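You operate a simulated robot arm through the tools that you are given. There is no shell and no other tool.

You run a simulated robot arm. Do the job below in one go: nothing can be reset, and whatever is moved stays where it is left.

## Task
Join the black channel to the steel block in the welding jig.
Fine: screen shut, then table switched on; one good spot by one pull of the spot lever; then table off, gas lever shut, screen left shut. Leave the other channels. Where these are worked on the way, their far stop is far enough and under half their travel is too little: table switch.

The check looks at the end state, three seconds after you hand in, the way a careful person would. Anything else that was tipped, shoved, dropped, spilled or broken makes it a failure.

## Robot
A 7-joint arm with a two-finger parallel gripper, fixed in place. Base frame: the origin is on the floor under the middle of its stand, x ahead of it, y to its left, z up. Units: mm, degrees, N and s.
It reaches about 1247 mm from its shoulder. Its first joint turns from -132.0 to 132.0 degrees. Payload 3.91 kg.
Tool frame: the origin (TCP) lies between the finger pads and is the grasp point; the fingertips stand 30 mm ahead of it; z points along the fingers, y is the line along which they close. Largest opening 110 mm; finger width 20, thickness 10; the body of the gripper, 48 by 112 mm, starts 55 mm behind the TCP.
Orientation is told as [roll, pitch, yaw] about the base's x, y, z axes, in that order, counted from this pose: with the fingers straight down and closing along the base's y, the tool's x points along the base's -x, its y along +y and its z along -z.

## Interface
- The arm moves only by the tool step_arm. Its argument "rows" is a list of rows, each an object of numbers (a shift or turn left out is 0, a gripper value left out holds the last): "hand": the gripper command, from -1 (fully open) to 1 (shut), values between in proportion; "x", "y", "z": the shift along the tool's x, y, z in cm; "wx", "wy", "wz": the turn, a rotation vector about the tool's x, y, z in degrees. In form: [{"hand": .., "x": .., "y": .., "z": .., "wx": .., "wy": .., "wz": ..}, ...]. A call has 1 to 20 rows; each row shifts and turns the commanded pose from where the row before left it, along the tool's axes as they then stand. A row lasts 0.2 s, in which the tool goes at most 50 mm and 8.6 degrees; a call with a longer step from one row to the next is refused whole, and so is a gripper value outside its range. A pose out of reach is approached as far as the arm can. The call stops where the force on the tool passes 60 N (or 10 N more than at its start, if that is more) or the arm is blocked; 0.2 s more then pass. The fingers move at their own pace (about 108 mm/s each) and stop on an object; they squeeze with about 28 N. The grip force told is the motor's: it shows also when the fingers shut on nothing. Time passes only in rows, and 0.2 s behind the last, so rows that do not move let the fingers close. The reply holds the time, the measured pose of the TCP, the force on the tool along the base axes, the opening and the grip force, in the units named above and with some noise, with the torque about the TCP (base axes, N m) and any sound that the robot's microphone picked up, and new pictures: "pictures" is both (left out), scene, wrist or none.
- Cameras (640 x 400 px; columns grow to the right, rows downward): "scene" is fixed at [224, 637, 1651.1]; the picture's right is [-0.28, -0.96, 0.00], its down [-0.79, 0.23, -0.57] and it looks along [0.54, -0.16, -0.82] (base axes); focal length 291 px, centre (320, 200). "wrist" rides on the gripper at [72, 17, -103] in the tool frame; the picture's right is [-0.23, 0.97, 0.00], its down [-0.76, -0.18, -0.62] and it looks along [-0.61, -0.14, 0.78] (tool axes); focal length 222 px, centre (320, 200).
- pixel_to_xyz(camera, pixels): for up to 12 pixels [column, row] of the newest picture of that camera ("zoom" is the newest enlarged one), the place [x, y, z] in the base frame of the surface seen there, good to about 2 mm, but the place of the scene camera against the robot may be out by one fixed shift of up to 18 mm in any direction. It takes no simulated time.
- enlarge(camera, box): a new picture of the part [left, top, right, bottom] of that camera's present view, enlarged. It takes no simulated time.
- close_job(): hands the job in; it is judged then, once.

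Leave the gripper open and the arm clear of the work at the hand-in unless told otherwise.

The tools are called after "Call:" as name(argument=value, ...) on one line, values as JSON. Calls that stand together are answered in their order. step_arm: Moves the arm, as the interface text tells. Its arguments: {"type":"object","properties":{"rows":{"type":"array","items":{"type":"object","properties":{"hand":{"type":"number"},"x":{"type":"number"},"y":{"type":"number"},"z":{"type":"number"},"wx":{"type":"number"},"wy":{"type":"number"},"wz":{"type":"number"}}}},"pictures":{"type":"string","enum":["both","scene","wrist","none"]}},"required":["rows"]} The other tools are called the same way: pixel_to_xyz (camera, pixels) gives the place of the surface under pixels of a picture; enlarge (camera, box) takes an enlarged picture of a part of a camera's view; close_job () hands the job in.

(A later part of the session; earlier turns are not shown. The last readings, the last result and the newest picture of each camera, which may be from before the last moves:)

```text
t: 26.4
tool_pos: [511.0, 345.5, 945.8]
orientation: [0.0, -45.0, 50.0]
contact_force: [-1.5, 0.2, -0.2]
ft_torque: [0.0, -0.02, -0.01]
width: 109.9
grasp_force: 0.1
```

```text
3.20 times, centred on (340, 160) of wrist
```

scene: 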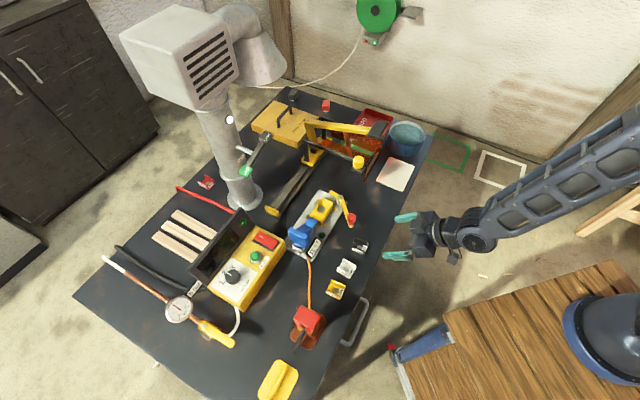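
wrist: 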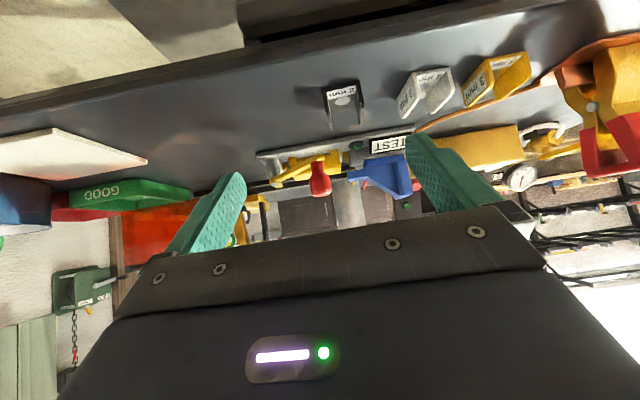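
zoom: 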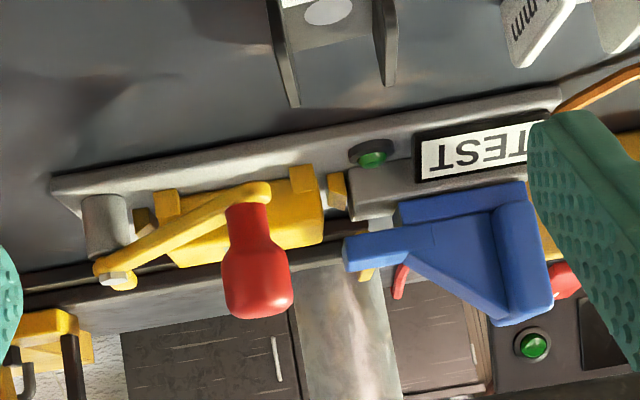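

The blue piece is a slider on a grey guide with a toe overhanging towards the block. I enlarge scene views of the jig tightly from the other side.

Call:
enlarge(camera="scene", box=[310, 185, 360, 230])

Call:
enlarge(camera="scene", box=[280, 205, 340, 265])

Call:
enlarge(camera="wrist", box=[255, 135, 345, 215])

Call:
enlarge(camera="wrist", box=[310, 70, 380, 130])

```text
8.89 times, centred on (335, 208) of scene
```

zoom: 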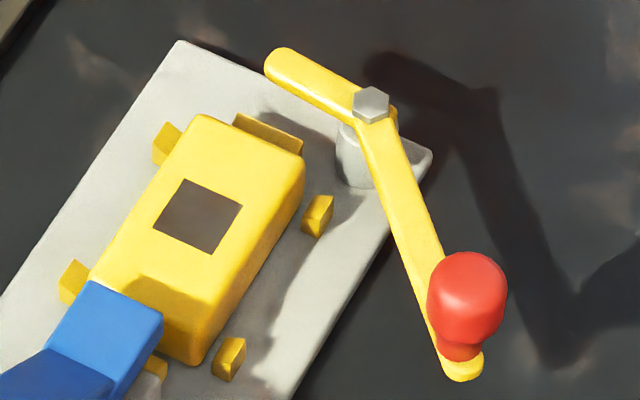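

```text
6.67 times, centred on (310, 235) of scene
```

zoom: 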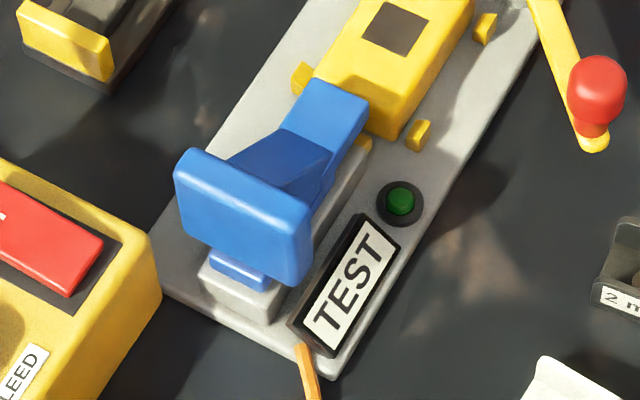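

```text
5.00 times, centred on (300, 175) of wrist
```

zoom: 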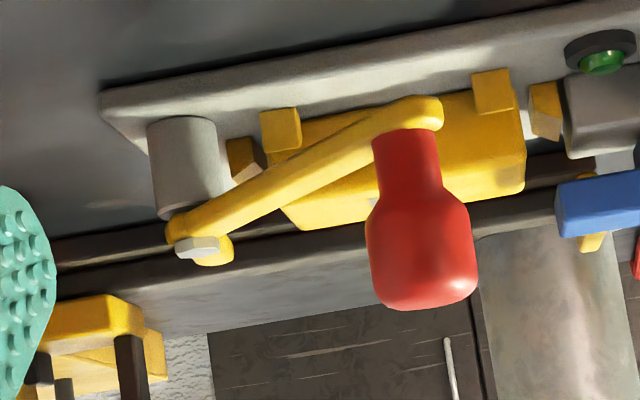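

```text
6.67 times, centred on (345, 100) of wrist
```

zoom: 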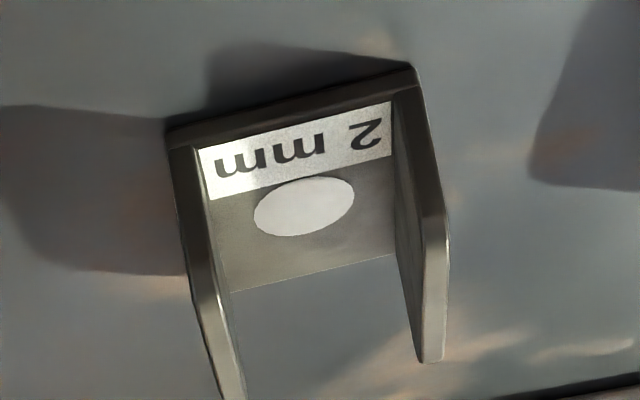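

I measure the black channel's corners in this last zoom.

Call:
pixel_to_xyz(camera="zoom", pixels=[[305, 205], [210, 165], [390, 120], [235, 285], [390, 255], [432, 355], [425, 225], [405, 80], [175, 140], [225, 390], [440, 230], [300, 130]])

Call:
pixel_to_xyz(camera="wrist", pixels=[[275, 176], [305, 170], [318, 160], [330, 155], [316, 190], [352, 178], [365, 180], [400, 185], [410, 165], [285, 155], [262, 152], [358, 148]])

```text
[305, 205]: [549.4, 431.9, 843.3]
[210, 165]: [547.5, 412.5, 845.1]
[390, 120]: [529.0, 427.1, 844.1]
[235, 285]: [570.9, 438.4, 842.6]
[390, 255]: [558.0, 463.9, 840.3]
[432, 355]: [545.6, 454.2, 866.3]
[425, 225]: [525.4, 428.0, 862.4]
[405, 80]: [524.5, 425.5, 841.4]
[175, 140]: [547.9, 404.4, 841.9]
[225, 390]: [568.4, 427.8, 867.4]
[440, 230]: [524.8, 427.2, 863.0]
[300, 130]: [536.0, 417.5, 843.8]
```

```text
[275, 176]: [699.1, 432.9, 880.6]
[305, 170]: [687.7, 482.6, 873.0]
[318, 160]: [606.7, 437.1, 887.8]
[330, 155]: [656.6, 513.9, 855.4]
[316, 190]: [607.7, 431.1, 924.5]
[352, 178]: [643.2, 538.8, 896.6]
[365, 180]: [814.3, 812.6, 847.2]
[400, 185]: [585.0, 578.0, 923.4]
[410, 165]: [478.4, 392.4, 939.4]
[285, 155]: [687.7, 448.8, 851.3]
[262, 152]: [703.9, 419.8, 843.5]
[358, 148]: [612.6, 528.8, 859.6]
```

The channel is about 32 mm wide, 35 mm long and 27 mm high, open ends along heading ≈50°; the 22 mm blue toe fits between its flanges. Next I inspect the control box. First I check how far the hood sticks out.

Call:
pixel_to_xyz(camera="scene", pixels=[[126, 42], [165, 88], [196, 104], [178, 8], [205, 15], [238, 70], [240, 150], [262, 135], [242, 172], [212, 183]])

Call:
step_arm(rows=[{"x": -3, "z": -3}, {"x": -3, "z": -3}, {"x": -3, "z": -3}, {"x": -3, "z": -3}, {"wy": 7.5}, {"wy": 7.5}, {"wy": 7.5}, {"wy": 7.5}, {"wy": 7.5}, {"wy": 7.5}, {"wz": 8.33}, {"wz": 8.33}, {"wz": 8.33}, {"wz": 8.33}, {"wz": 8.33}, {"wz": 8.33}], pictures="none")

```text
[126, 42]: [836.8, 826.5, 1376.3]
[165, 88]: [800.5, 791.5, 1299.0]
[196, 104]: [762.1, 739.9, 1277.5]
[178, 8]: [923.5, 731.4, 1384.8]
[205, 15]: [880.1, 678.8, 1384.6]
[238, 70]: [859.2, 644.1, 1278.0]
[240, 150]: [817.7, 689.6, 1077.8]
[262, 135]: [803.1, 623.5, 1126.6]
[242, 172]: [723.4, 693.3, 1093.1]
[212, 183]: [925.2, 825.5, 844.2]
```

```text
t: 29.8
tool_pos: [512.7, 345.4, 1115.9]
orientation: [0.0, 0.0, -0.1]
contact_force: [-0.4, -0.4, -0.3]
ft_torque: [0.03, 0.0, 0.0]
width: 110.3
grasp_force: 0.0
```

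Hood starts at x≈762, above z 1277; I stay clear of it. I move over the control box at (590, 680, 1116).

Call:
step_arm(rows=[{"x": -0.97, "y": 4.18}, {"x": -0.97, "y": 4.18}, {"x": -0.97, "y": 4.18}, {"x": -0.97, "y": 4.18}, {"x": -0.97, "y": 4.18}, {"x": -0.97, "y": 4.18}, {"x": -0.97, "y": 4.18}, {"x": -0.97, "y": 4.18}])

Call:
enlarge(camera="wrist", box=[280, 20, 480, 145])

```text
t: 31.6
tool_pos: [589.0, 678.5, 1115.3]
orientation: [0.2, 0.0, 0.0]
contact_force: [-0.5, 0.4, 1.4]
ft_torque: [0.04, 0.01, -0.02]
width: 110.1
grasp_force: 0.0
```

scene: 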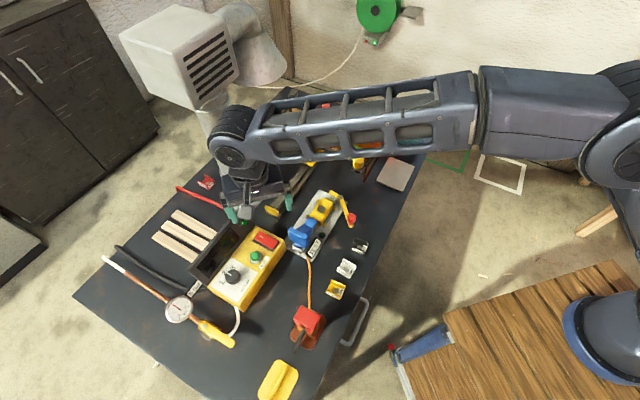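
wrist: 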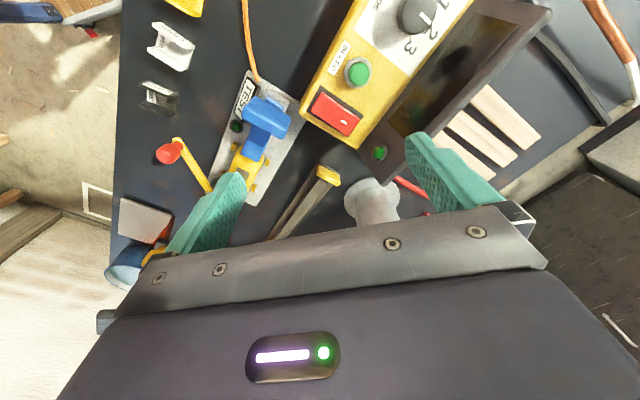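

```text
3.20 times, centred on (380, 82) of wrist
```

zoom: 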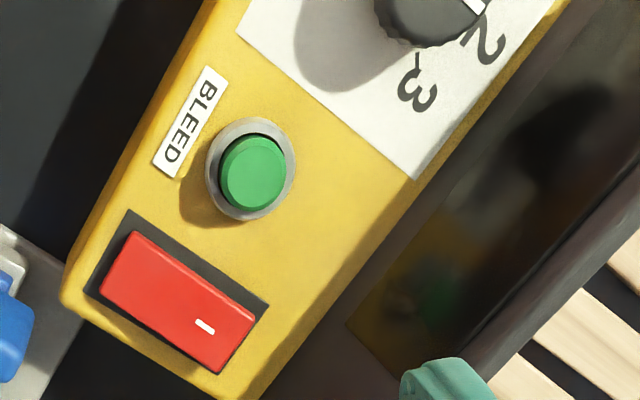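

The red rocker has a white mark at one end; the knob seems to point at 2. I move to look straight down at the knob and lamp panel.

Call:
step_arm(rows=[{"x": 2.0, "y": 3.5}, {"x": 2.0, "y": 3.5}], pictures="wrist")

Call:
enlarge(camera="wrist", box=[280, 0, 440, 100])

Call:
enlarge(camera="wrist", box=[280, 60, 440, 200])

```text
t: 32.2
tool_pos: [549.4, 750.1, 1115.0]
orientation: [0.0, -0.1, -0.1]
contact_force: [0.7, -0.3, 0.4]
ft_torque: [0.06, 0.06, 0.0]
width: 110.1
grasp_force: 0.1
```

wrist: 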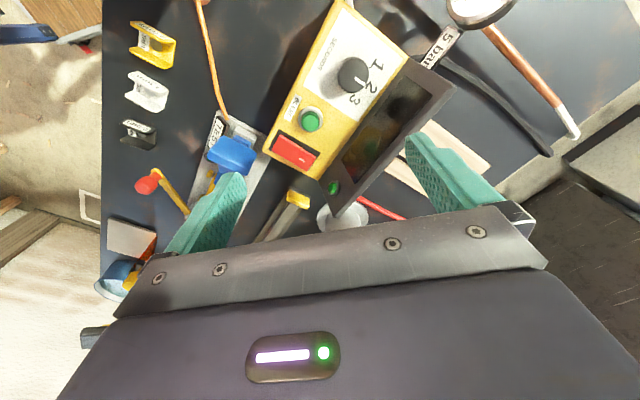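

```text
4.00 times, centred on (360, 50) of wrist
```

zoom: 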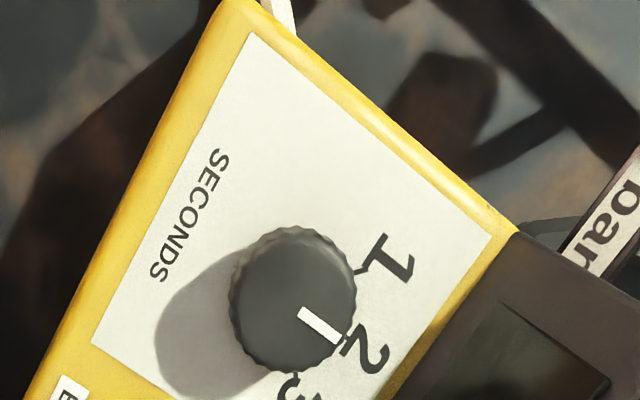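

```text
2.86 times, centred on (360, 130) of wrist
```

zoom: 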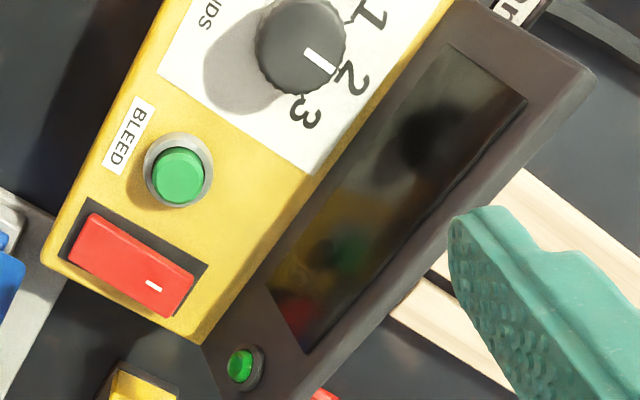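

The knob points at 2 — right for the 2 mm channel. Gauge shows 5 bar. Now I look at the gas lever and the yellow plate near the table's near-left.

Call:
step_arm(rows=[{"x": 4.0, "y": 2.0}, {"x": 4.0, "y": 2.0}, {"x": 3.0, "y": 2.0}])

Call:
enlarge(camera="wrist", box=[260, 0, 500, 150])

```text
t: 33.0
tool_pos: [439.3, 809.9, 1115.3]
orientation: [0.1, 0.0, -0.1]
contact_force: [0.4, -0.4, -0.4]
ft_torque: [0.04, 0.05, -0.01]
width: 110.1
grasp_force: 0.0
```

scene: 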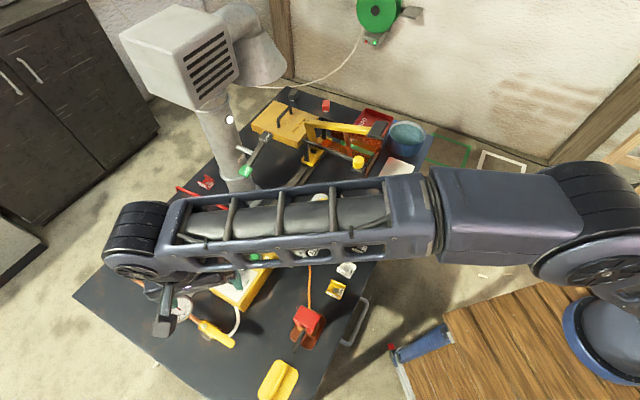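
wrist: 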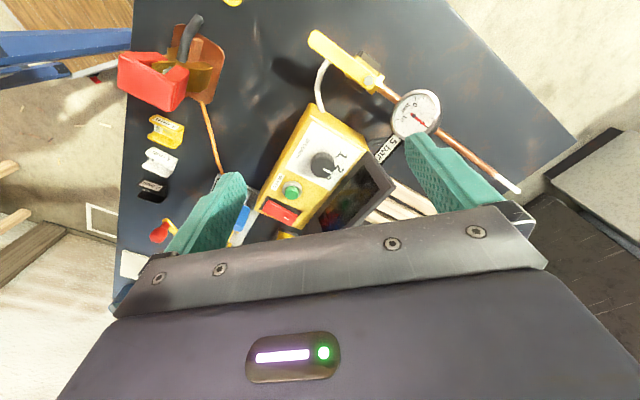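

```text
2.67 times, centred on (380, 75) of wrist
```

zoom: 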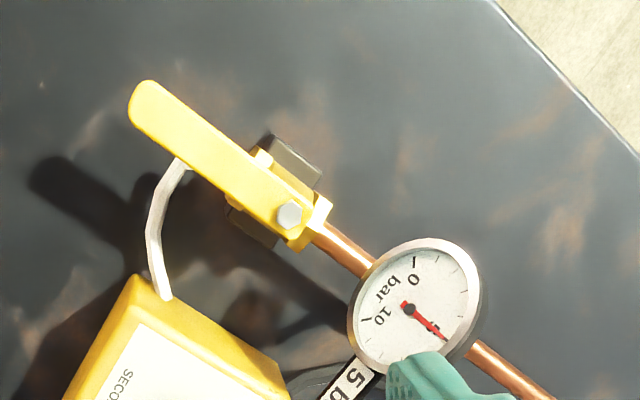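

Gas lever lies in line with its pipe (open). I measure handle tip, nut, stop, hose, and gauge.

Call:
pixel_to_xyz(camera="zoom", pixels=[[150, 100], [200, 145], [288, 215], [262, 158], [285, 150], [300, 240], [340, 250], [180, 170], [155, 230], [167, 290], [320, 200], [240, 210]])

Call:
pixel_to_xyz(camera="zoom", pixels=[[410, 310], [180, 330], [130, 300], [245, 190], [265, 225], [60, 180], [290, 380]])

Call:
enlarge(camera="wrist", box=[300, 20, 400, 100])

```text
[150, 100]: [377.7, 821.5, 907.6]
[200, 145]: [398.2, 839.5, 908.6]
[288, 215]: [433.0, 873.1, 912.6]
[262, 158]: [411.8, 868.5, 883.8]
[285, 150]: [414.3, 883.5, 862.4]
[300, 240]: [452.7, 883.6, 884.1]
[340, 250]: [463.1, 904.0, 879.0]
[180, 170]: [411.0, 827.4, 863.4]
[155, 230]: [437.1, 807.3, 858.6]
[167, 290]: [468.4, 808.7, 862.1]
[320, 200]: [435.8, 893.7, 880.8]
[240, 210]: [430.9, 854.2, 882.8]
```

```text
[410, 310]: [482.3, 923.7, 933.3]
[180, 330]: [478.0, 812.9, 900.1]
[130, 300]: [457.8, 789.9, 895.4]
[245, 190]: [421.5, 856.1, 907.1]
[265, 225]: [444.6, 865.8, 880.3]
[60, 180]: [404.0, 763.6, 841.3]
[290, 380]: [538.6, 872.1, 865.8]
```

```text
5.00 times, centred on (350, 60) of wrist
```

zoom: 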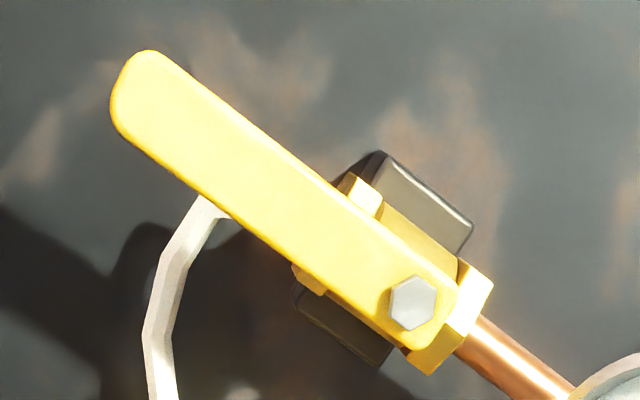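

The valve pivot is at (433, 873), its handle points at heading 222°; swinging it to heading 132° is free (the other way hits the box). Next I look at the carriage from above: retreat, then over to (790, 380, 1250).

Call:
step_arm(rows=[{"y": -4.75, "z": -1.5}, {"y": -4.75, "z": -1.5}, {"y": -4.75, "z": -1.5}, {"y": -4.75, "z": -1.5}, {"y": -4.75, "z": -1.5}, {"y": -4.75, "z": -1.5}, {"y": -4.75, "z": -1.5}, {"y": -4.75, "z": -1.5}, {"y": -4.75, "z": -1.5}, {"x": -4.5}, {"x": -4.5}, {"x": -4.5}, {"x": -4.5}, {"x": -4.5}, {"x": -4.5}, {"x": -4.5}, {"x": -4.0}], pictures="wrist")

Call:
enlarge(camera="wrist", box=[180, 0, 500, 200])

```text
t: 36.6
tool_pos: [795.7, 381.2, 1250.9]
orientation: [0.0, 0.0, -0.1]
contact_force: [-1.2, 1.1, 1.3]
ft_torque: [-0.03, -0.03, 0.01]
width: 110.1
grasp_force: 0.1
```

wrist: 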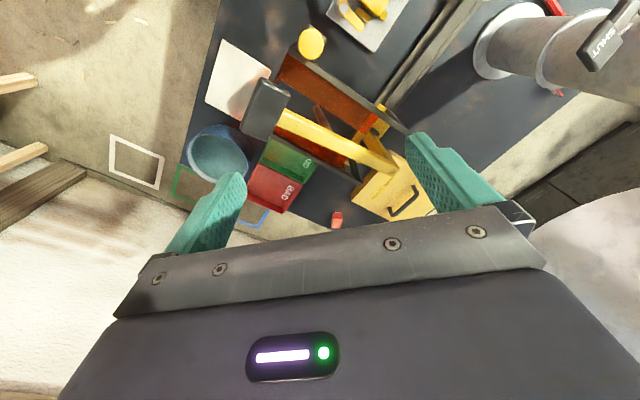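

```text
2.00 times, centred on (340, 100) of wrist
```

zoom: 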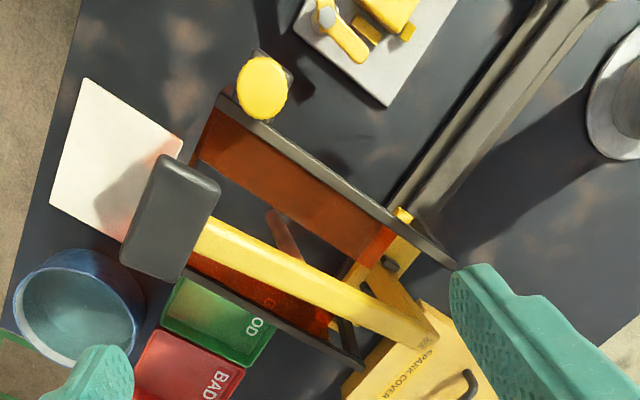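

I measure key carriage points from this zoom.

Call:
pixel_to_xyz(camera="zoom", pixels=[[262, 90], [225, 98], [450, 262], [300, 170], [255, 180], [360, 360], [275, 215], [290, 245], [165, 215], [190, 190], [230, 240], [420, 340]])

Call:
pixel_to_xyz(camera="zoom", pixels=[[385, 265], [405, 215], [380, 240], [350, 230], [200, 150], [330, 250], [250, 285], [350, 275], [285, 80], [560, 60], [430, 230], [135, 250]])

Call:
enlarge(camera="wrist", box=[330, 85, 430, 165])

Call:
enlarge(camera="wrist", box=[270, 60, 370, 140])

```text
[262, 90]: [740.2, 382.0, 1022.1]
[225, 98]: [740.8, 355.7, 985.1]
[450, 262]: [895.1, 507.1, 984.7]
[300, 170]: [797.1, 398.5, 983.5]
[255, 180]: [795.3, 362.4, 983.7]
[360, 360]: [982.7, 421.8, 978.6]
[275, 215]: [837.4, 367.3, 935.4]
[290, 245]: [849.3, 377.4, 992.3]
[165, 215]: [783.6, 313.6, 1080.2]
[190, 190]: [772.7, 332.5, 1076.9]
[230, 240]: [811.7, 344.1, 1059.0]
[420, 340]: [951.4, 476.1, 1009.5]
```

```text
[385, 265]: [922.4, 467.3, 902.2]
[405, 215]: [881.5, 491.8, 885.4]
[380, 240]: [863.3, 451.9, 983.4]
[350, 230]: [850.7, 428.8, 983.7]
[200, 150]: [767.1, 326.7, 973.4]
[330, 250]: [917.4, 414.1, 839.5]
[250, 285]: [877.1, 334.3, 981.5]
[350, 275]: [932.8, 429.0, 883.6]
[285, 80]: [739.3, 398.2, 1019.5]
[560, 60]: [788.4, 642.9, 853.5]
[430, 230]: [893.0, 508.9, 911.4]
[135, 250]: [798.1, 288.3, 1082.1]
```

```text
5.00 times, centred on (380, 125) of wrist
```

zoom: 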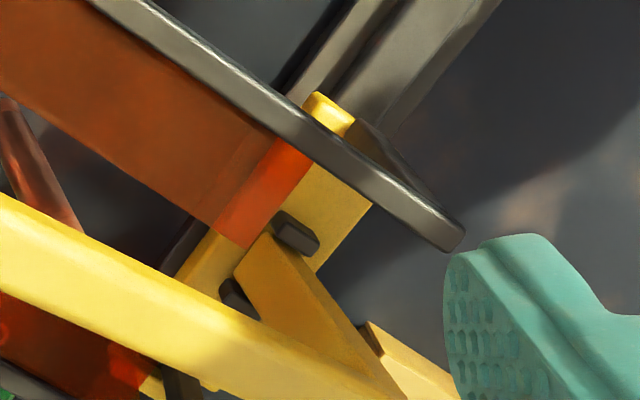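

```text
5.00 times, centred on (320, 100) of wrist
```

zoom: 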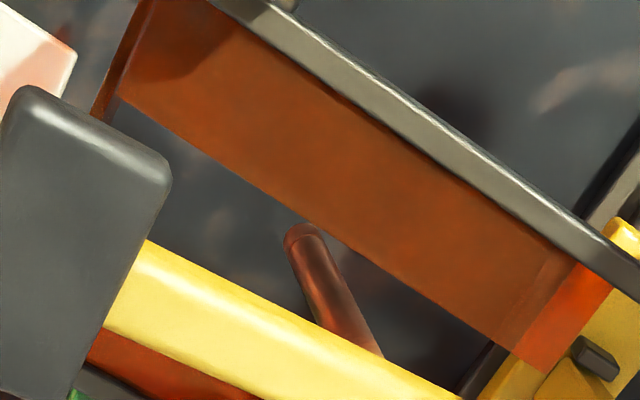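

I check the side panel's lower edge height with the last zoom.

Call:
pixel_to_xyz(camera="zoom", pixels=[[200, 100], [300, 200], [340, 235], [400, 240], [500, 325], [300, 240], [340, 320], [110, 80], [480, 180], [60, 200]])

Call:
pixel_to_xyz(camera="scene", pixels=[[370, 180], [365, 175], [340, 165], [372, 150], [345, 150]])

Call:
enlarge(camera="scene", box=[290, 110, 410, 200])

```text
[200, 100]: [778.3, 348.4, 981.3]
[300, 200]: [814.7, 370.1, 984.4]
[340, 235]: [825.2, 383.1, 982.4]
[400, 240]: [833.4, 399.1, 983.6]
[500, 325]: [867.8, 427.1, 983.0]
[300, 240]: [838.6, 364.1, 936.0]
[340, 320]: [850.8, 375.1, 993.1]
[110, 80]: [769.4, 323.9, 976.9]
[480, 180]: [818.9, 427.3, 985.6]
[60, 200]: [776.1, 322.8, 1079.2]
```

```text
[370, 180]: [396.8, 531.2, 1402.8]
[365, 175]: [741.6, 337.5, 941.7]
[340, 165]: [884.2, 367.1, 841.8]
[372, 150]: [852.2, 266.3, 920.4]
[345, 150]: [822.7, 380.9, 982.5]
```

```text
4.44 times, centred on (350, 155) of scene
```

zoom: 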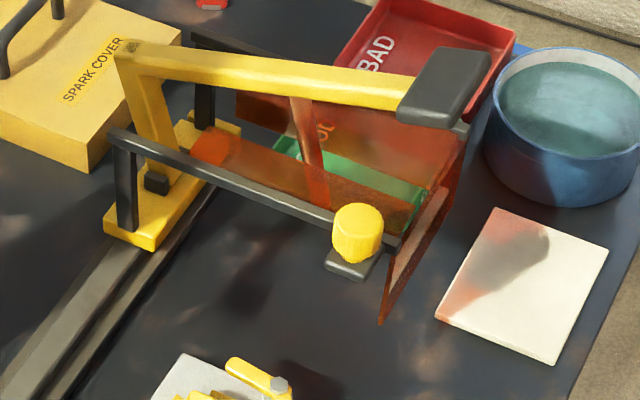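

The roof panels are horizontal at z≈983 and the front panel's lower edge is z≈905, so the jig clears it; the electrode needs +204 mm along the rail to come over the bare patch — the rail's end stop gives just that. Now to the black channel: hover above it for an exact measure.

Call:
step_arm(rows=[{"x": 2.94, "y": 0.49, "z": 3.3}, {"x": 2.94, "y": 0.49, "z": 3.3}, {"x": 2.94, "y": 0.49, "z": 3.3}, {"x": 2.94, "y": 0.49, "z": 3.3}, {"x": 2.94, "y": 0.49, "z": 3.3}, {"x": 2.94, "y": 0.49, "z": 3.3}, {"x": 2.94, "y": 0.49, "z": 3.3}], pictures="wrist")

Call:
enlarge(camera="wrist", box=[240, 20, 400, 120])

```text
t: 38.2
tool_pos: [588.2, 414.3, 1018.2]
orientation: [0.0, -0.1, 0.0]
contact_force: [-0.4, -0.7, -0.8]
ft_torque: [0.03, 0.03, -0.01]
width: 110.1
grasp_force: 0.1
```

wrist: 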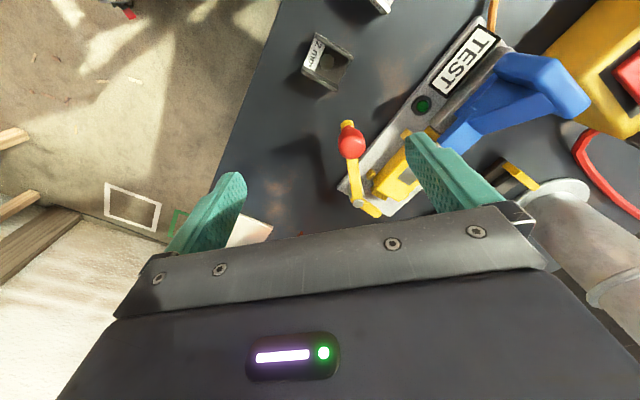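

```text
4.00 times, centred on (320, 70) of wrist
```

zoom: 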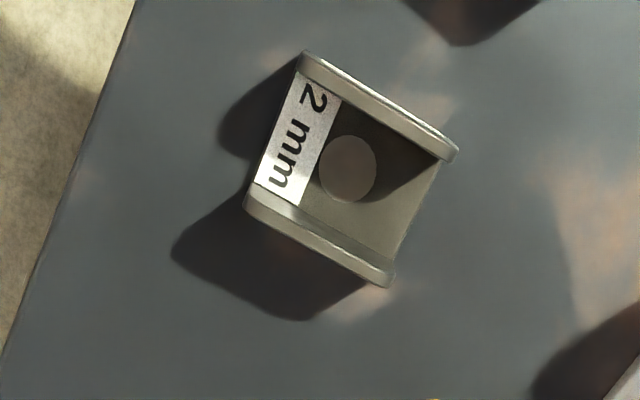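

I take precise points on the flange tops, web ends and mark.

Call:
pixel_to_xyz(camera="zoom", pixels=[[306, 60], [378, 105], [450, 152], [252, 205], [320, 243], [386, 278], [348, 168], [322, 160], [374, 175], [298, 75], [258, 185], [400, 245]])

Call:
pixel_to_xyz(camera="zoom", pixels=[[348, 140], [350, 198], [420, 205], [270, 140], [330, 220], [380, 250], [335, 100], [395, 130], [500, 250], [120, 120]])

```text
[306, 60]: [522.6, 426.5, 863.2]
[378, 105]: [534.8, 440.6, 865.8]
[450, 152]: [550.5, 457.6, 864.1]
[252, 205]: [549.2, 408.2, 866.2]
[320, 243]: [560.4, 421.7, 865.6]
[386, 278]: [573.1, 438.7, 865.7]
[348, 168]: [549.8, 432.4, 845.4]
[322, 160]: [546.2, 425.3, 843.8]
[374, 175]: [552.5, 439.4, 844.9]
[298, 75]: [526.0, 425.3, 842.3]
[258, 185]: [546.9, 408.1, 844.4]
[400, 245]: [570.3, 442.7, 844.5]
```

```text
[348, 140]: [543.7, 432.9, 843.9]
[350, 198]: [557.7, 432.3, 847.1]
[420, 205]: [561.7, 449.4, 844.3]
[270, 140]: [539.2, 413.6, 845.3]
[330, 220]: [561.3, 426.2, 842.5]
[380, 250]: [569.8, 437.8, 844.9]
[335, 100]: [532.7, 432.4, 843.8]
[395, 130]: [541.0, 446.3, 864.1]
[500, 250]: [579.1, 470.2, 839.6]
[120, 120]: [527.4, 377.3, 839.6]
```

The channel's centre/mark is at (549.3, 432.5), axis heading 50°, ~35 mm across the flanges, flange tops z≈865. I'll grip it across the flanges, 8 mm short of centre so the gripper body stays clear of the red ball, with a 50 mm opening so the white channel isn't touched. First align above it.

Call:
step_arm(rows=[{"hand": 0.09, "x": 2.2, "y": 0.6}, {"x": 2.2, "y": 0.6}, {"wz": -8.33}, {"wz": -8.33}, {"wz": -8.33}, {"wz": -8.33}, {"wz": -8.33}, {"wz": -8.33}])

Call:
enlarge(camera="wrist", box=[220, 40, 460, 210])

```text
t: 40.0
tool_pos: [544.6, 429.7, 1019.2]
orientation: [0.0, 0.0, 50.1]
contact_force: [-0.5, -0.7, 0.9]
ft_torque: [0.01, 0.0, 0.0]
width: 50.0
grasp_force: 0.0
```

scene: 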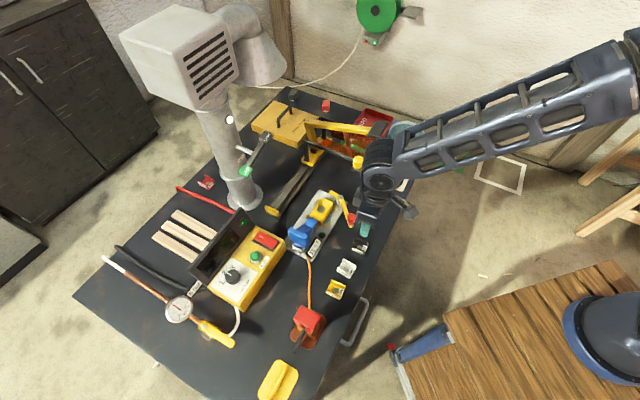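
wrist: 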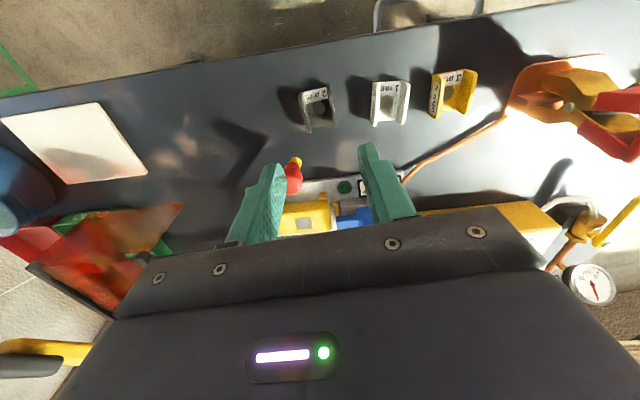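

```text
2.35 times, centred on (340, 125) of wrist
```

zoom: 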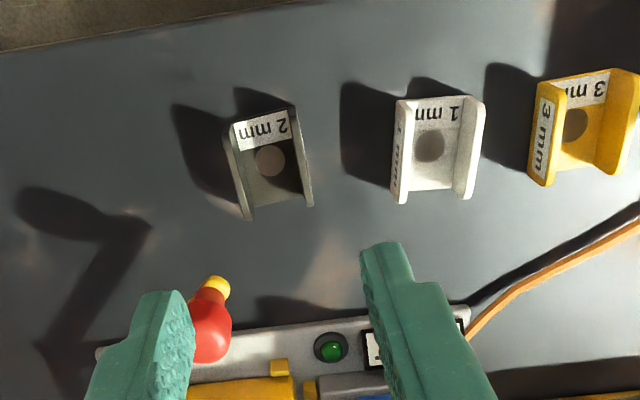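

Aligned at yaw 50°. I nudge to the exact spot and descend to z≈925 (fingertips ~30 mm above the flanges) and check.

Call:
step_arm(rows=[{"x": 0.28, "y": -0.17, "z": 3.2}, {"z": 3.2}, {"z": 3.0}])

Call:
enlarge(camera="wrist", box=[220, 60, 440, 210])

Call:
enlarge(camera="scene", box=[320, 190, 420, 290])

```text
t: 40.8
tool_pos: [543.9, 426.4, 925.1]
orientation: [0.0, 0.0, 50.0]
contact_force: [-0.4, -0.7, -0.5]
ft_torque: [-0.01, -0.04, -0.01]
width: 50.2
grasp_force: 0.0
```

scene: 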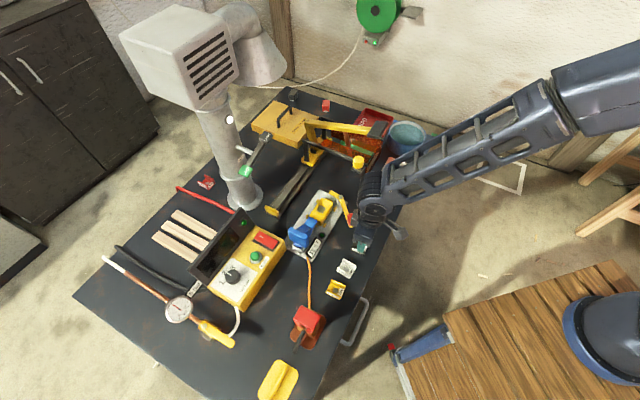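
wrist: 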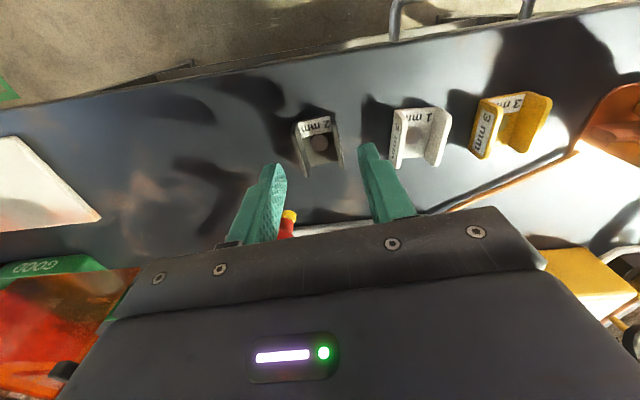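

```text
2.67 times, centred on (330, 135) of wrist
```

zoom: 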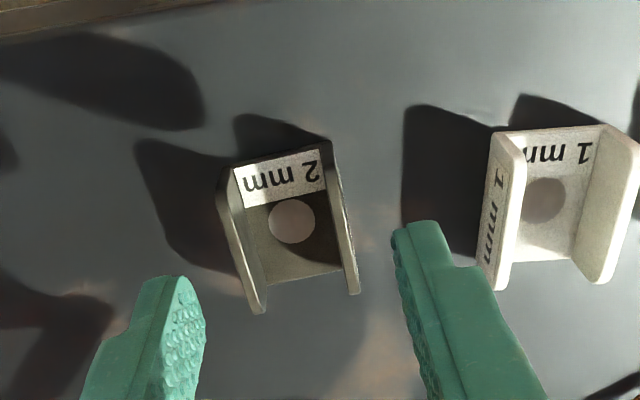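

```text
4.00 times, centred on (370, 240) of scene
```

zoom: 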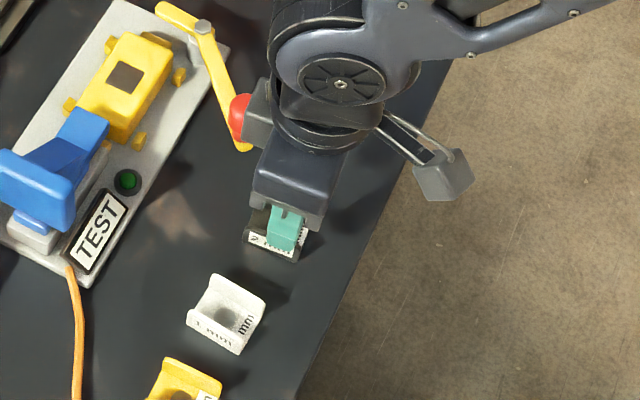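

A box on the gripper side appears close to the red ball in this view; I measure how high it and the ball are.

Call:
pixel_to_xyz(camera="zoom", pixels=[[258, 115], [262, 140], [250, 85], [240, 110], [236, 130], [285, 180], [262, 200], [315, 205]])

```text
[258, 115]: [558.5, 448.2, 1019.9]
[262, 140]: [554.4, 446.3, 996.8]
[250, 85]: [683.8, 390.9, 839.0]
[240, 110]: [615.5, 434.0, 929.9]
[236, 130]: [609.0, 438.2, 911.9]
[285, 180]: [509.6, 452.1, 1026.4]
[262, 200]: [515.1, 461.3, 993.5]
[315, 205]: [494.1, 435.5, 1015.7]
```

The box stays well clear of the ball horizontally. I descend to z≈877 (fingertips about 7 mm above the table) and close.

Call:
step_arm(rows=[{"z": 2.4}, {"z": 2.4}])

Call:
enlarge(camera="wrist", box=[220, 80, 440, 230])

```text
t: 41.4
tool_pos: [544.0, 425.0, 878.5]
orientation: [0.0, -0.1, 50.0]
contact_force: [0.7, -0.2, 0.7]
ft_torque: [0.02, -0.06, 0.0]
width: 50.1
grasp_force: 0.1
```

scene: 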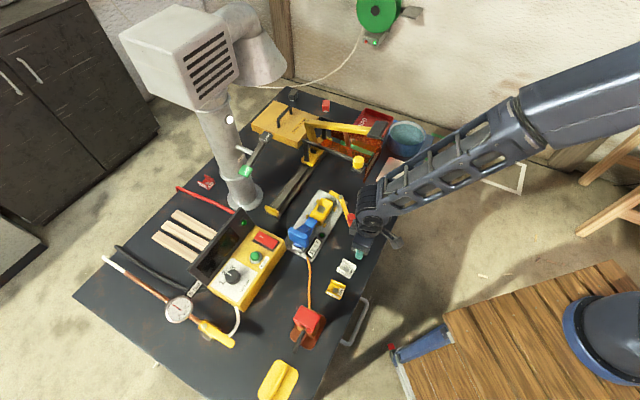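
wrist: 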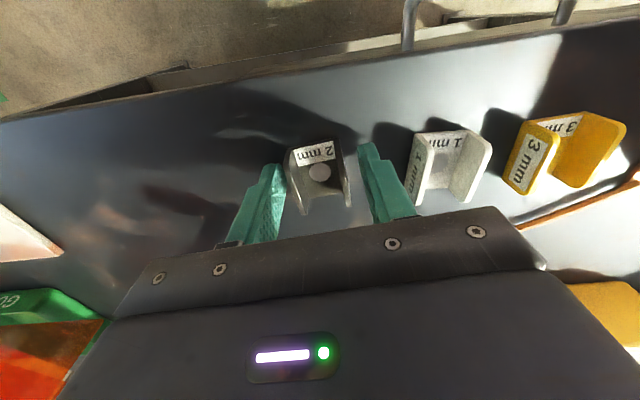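

```text
2.67 times, centred on (330, 155) of wrist
```

zoom: 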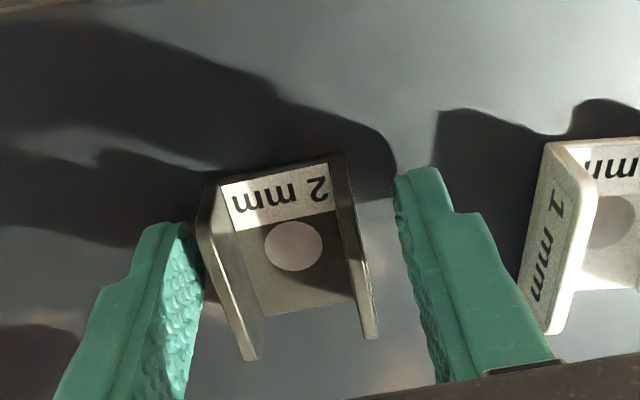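

Fingers straddle the channel, with less gap on the left side. I measure it for centring.

Call:
pixel_to_xyz(camera="zoom", pixels=[[207, 200], [340, 160], [250, 350], [372, 330], [293, 245], [190, 240], [402, 195], [175, 230]])

```text
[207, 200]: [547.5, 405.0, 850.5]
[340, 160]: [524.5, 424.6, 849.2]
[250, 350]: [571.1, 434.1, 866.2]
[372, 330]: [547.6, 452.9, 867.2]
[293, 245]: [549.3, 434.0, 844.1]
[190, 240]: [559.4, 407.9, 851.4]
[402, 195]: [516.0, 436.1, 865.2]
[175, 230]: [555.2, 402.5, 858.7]
```

The channel is centred between the fingers (±15 mm). Closing now.

Call:
step_arm(rows=[{"hand": 1}, {}, {}, {}], pictures="wrist")

Call:
enlarge(camera="wrist", box=[220, 80, 440, 230])

```text
t: 42.4
tool_pos: [543.1, 425.1, 876.3]
orientation: [-0.1, 0.0, 50.0]
contact_force: [-0.9, 0.1, 0.0]
ft_torque: [-0.02, -0.02, 0.02]
width: 34.9
grasp_force: 28.0
```

wrist: 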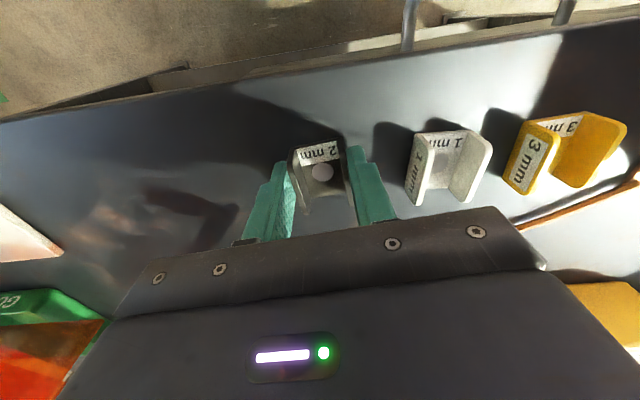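

```text
2.67 times, centred on (330, 155) of wrist
```

zoom: 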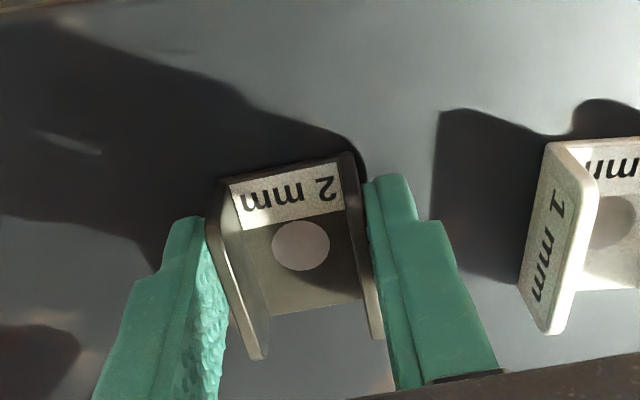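

Gripped at 34.9 mm with 28 N. I measure where the mark sits relative to the TCP.

Call:
pixel_to_xyz(camera="zoom", pixels=[[300, 246], [274, 246], [328, 246], [300, 222], [300, 270], [230, 185], [340, 165], [245, 320], [360, 300], [262, 355], [375, 335]])

```text
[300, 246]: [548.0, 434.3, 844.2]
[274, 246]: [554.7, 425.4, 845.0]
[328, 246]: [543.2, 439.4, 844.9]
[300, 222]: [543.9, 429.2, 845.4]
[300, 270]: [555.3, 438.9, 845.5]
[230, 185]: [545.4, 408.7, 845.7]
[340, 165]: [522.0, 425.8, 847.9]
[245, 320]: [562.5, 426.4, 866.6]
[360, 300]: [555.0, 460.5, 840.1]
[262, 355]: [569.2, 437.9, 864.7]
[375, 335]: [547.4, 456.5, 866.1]
```

The mark lies 9.5 mm ahead of the TCP along the channel's axis. I lift straight up 130 mm, then turn to yaw −45° (the jig's direction) and go to above the block: TCP goal (685.3, 517.2).

Call:
step_arm(rows=[{"hand": 1, "z": -2}, {"z": -4}, {"z": -4}, {"z": -3.5}, {"wz": 8.0}, {"wz": 8.0}, {"wz": 8.0}, {"wz": 8.0}, {"wz": 8.0}, {"wz": 8.0}, {"wz": 8.0}, {"wz": 8.0}, {"wz": 8.0}, {"wz": 8.0}, {"wz": 8.0}, {"wz": 7.0}])

```text
t: 45.8
tool_pos: [544.7, 424.3, 1012.4]
orientation: [0.1, 0.0, -45.2]
contact_force: [0.1, 0.1, -0.5]
ft_torque: [-0.01, 0.01, 0.01]
width: 34.9
grasp_force: 28.0
```

scene: 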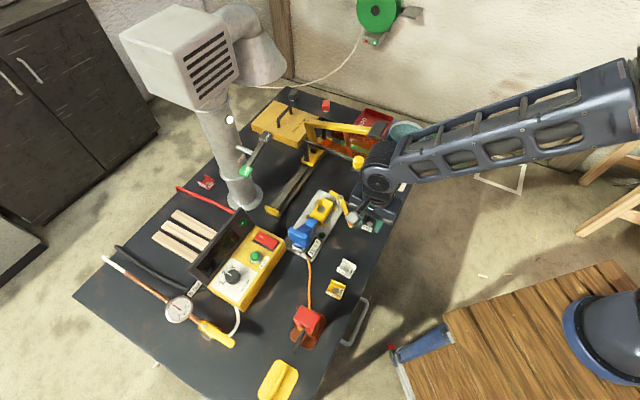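
wrist: 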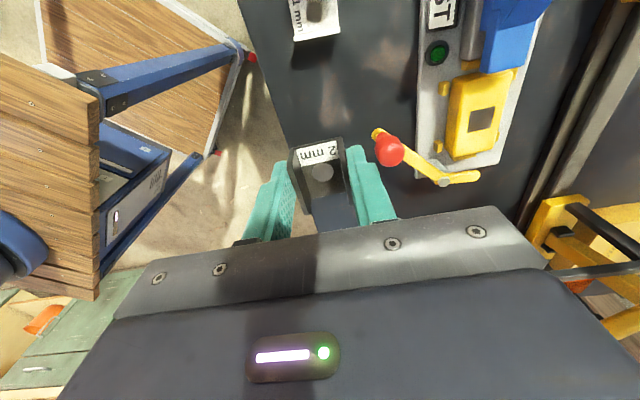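

Channel is held level. Moving over the block at z≈1000.

Call:
step_arm(rows=[{"x": -0.69, "y": 3.3, "z": 0.2}, {"x": -0.69, "y": 3.3, "z": 0.2}, {"x": -0.69, "y": 3.3, "z": 0.2}, {"x": -0.69, "y": 3.3, "z": 0.2}, {"x": -0.68, "y": 3.3, "z": 0.2}, {}])

Call:
enlarge(camera="wrist", box=[220, 60, 420, 230])

```text
t: 47.2
tool_pos: [684.7, 515.0, 1003.5]
orientation: [0.0, 0.0, -45.0]
contact_force: [-0.8, 0.3, -0.3]
ft_torque: [0.01, -0.02, 0.0]
width: 34.7
grasp_force: 28.3
```

scene: 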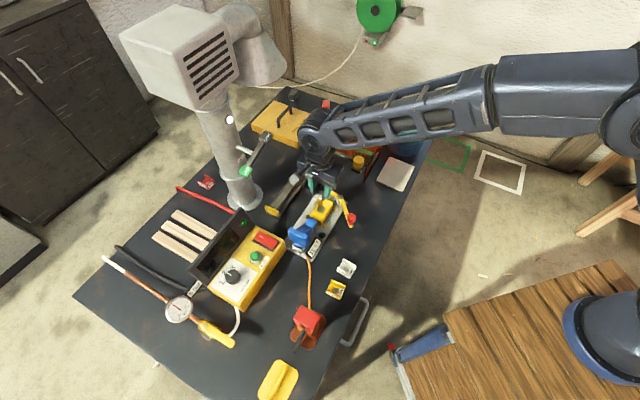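
wrist: 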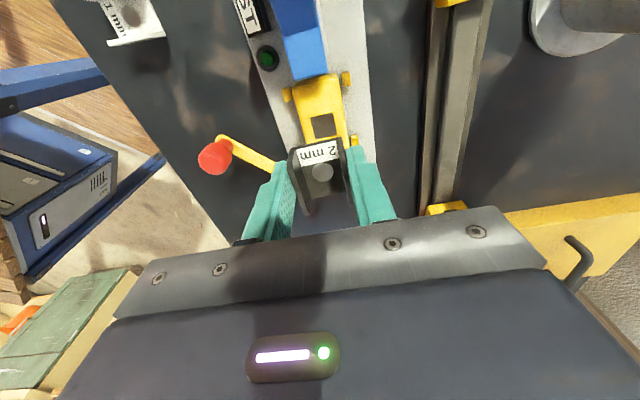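

```text
2.35 times, centred on (320, 145) of wrist
```

zoom: 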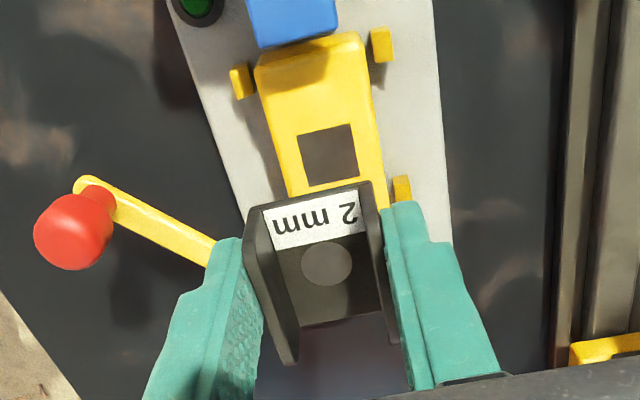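

I measure both the patch and the held mark in the same picture, plus block edges for heading.

Call:
pixel_to_xyz(camera="zoom", pixels=[[299, 135], [351, 125], [360, 176], [308, 187], [329, 155], [326, 265], [302, 262], [351, 267], [270, 120], [370, 90], [262, 80], [382, 180]])

Call:
pixel_to_xyz(camera="zoom", pixels=[[250, 215], [365, 190], [290, 355], [380, 45], [240, 80], [400, 190], [255, 45], [335, 25], [325, 245], [328, 285]])

```text
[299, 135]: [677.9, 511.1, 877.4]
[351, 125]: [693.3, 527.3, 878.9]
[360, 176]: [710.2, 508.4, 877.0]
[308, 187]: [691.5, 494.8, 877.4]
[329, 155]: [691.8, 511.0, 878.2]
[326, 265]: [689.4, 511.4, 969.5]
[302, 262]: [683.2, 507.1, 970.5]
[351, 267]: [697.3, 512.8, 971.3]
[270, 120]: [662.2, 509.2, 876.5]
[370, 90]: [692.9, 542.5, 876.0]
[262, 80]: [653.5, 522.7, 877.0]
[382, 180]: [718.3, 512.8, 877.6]
```

```text
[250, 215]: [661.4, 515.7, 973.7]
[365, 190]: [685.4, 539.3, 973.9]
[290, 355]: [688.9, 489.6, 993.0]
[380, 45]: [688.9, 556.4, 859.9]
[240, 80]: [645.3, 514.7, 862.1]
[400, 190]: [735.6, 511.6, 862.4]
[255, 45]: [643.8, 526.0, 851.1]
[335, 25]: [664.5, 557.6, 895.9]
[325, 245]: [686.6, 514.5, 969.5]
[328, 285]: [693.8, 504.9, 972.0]
```

Held mark at ≈(690, 510), patch centre at ≈(692.3, 510.6): shift 2 mm along the finger line, then lower to about 3 mm above the block.

Call:
step_arm(rows=[{"y": 0.2, "x": -0.05, "z": 1.0}, {"z": 2.5}, {"z": 2.5}, {"z": 1.5}, {"z": 0.8}, {}])

Call:
enlarge(camera="wrist", box=[220, 60, 420, 230])

Call:
enlarge(camera="scene", box=[280, 170, 380, 260])

```text
t: 48.6
tool_pos: [685.7, 517.5, 919.2]
orientation: [0.0, 0.0, -44.9]
contact_force: [0.4, 0.2, 0.2]
ft_torque: [0.05, 0.02, 0.0]
width: 35.0
grasp_force: 28.1
```

scene: 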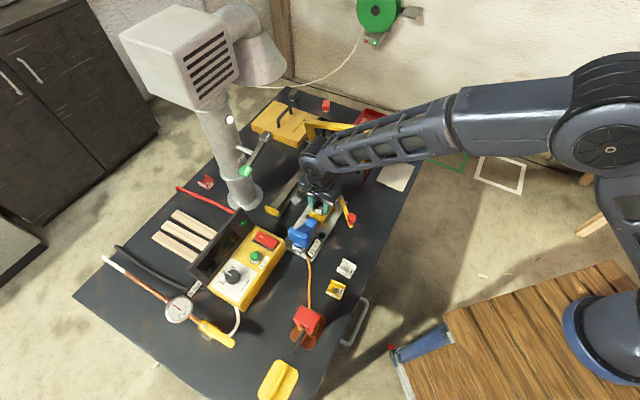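
wrist: 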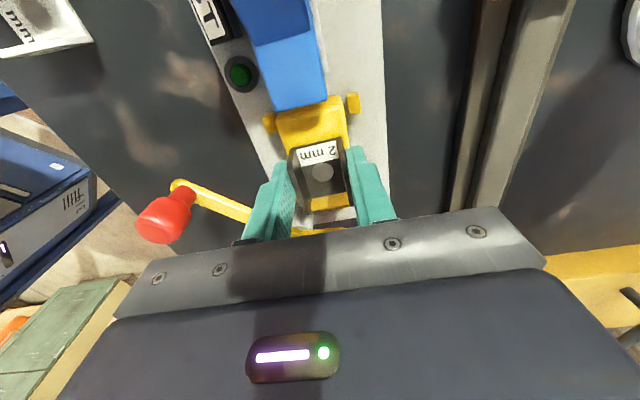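

```text
2.35 times, centred on (320, 145) of wrist
```

zoom: 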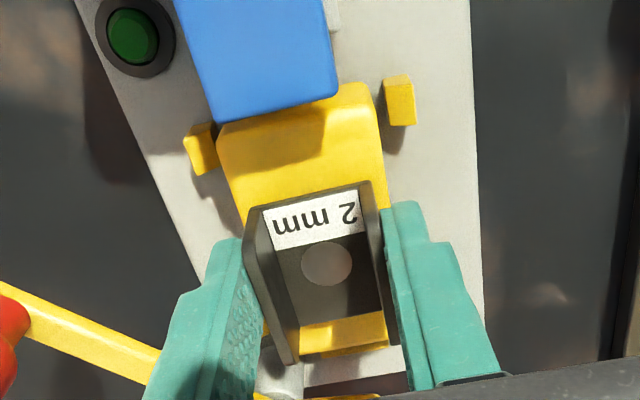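

```text
4.44 times, centred on (330, 215) of scene
```

zoom: 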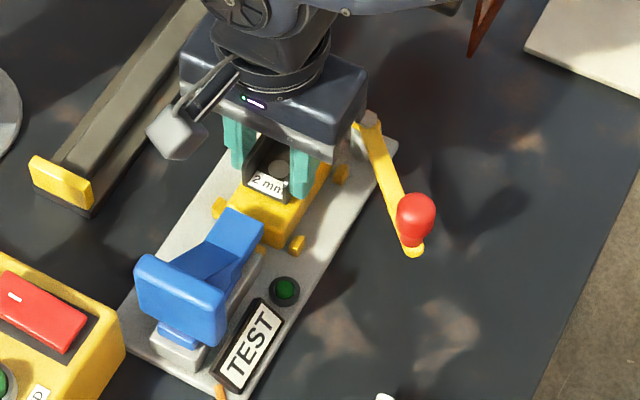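

I measure the mark again just before touch-down.

Call:
pixel_to_xyz(camera="wrist", pixels=[[322, 172], [314, 173], [331, 172], [322, 165], [322, 180], [294, 130], [346, 130], [312, 205], [345, 200], [290, 160], [342, 140]])

```text
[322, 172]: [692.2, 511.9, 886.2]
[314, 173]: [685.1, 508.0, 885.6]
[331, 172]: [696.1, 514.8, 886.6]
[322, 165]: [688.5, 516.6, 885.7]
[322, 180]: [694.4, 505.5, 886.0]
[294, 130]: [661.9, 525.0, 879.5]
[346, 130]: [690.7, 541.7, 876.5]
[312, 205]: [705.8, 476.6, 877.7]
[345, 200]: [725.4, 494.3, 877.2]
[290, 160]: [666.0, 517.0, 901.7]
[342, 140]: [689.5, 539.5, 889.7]
```

Mark at ≈(691.3, 511.4), within ~1 mm of the patch centre. Lowering in 1 mm steps until I feel contact.

Call:
step_arm(rows=[{"x": -0.1, "z": 0.1}, {"z": 0.1}, {"z": 0.1}, {}], pictures="none")

```text
t: 49.6
tool_pos: [687.2, 515.9, 916.7]
orientation: [0.0, 0.1, -45.0]
contact_force: [-0.1, -0.4, -0.6]
ft_torque: [-0.02, -0.02, -0.02]
width: 34.7
grasp_force: 28.4
```

Call:
step_arm(rows=[{"z": 0.1}, {"z": 0.1}, {}], pictures="none")

```text
t: 50.4
tool_pos: [687.2, 517.5, 915.3]
orientation: [0.1, 0.0, -45.0]
contact_force: [-0.5, -0.3, 3.1]
ft_torque: [-0.01, -0.05, -0.03]
width: 34.9
grasp_force: 27.7
```

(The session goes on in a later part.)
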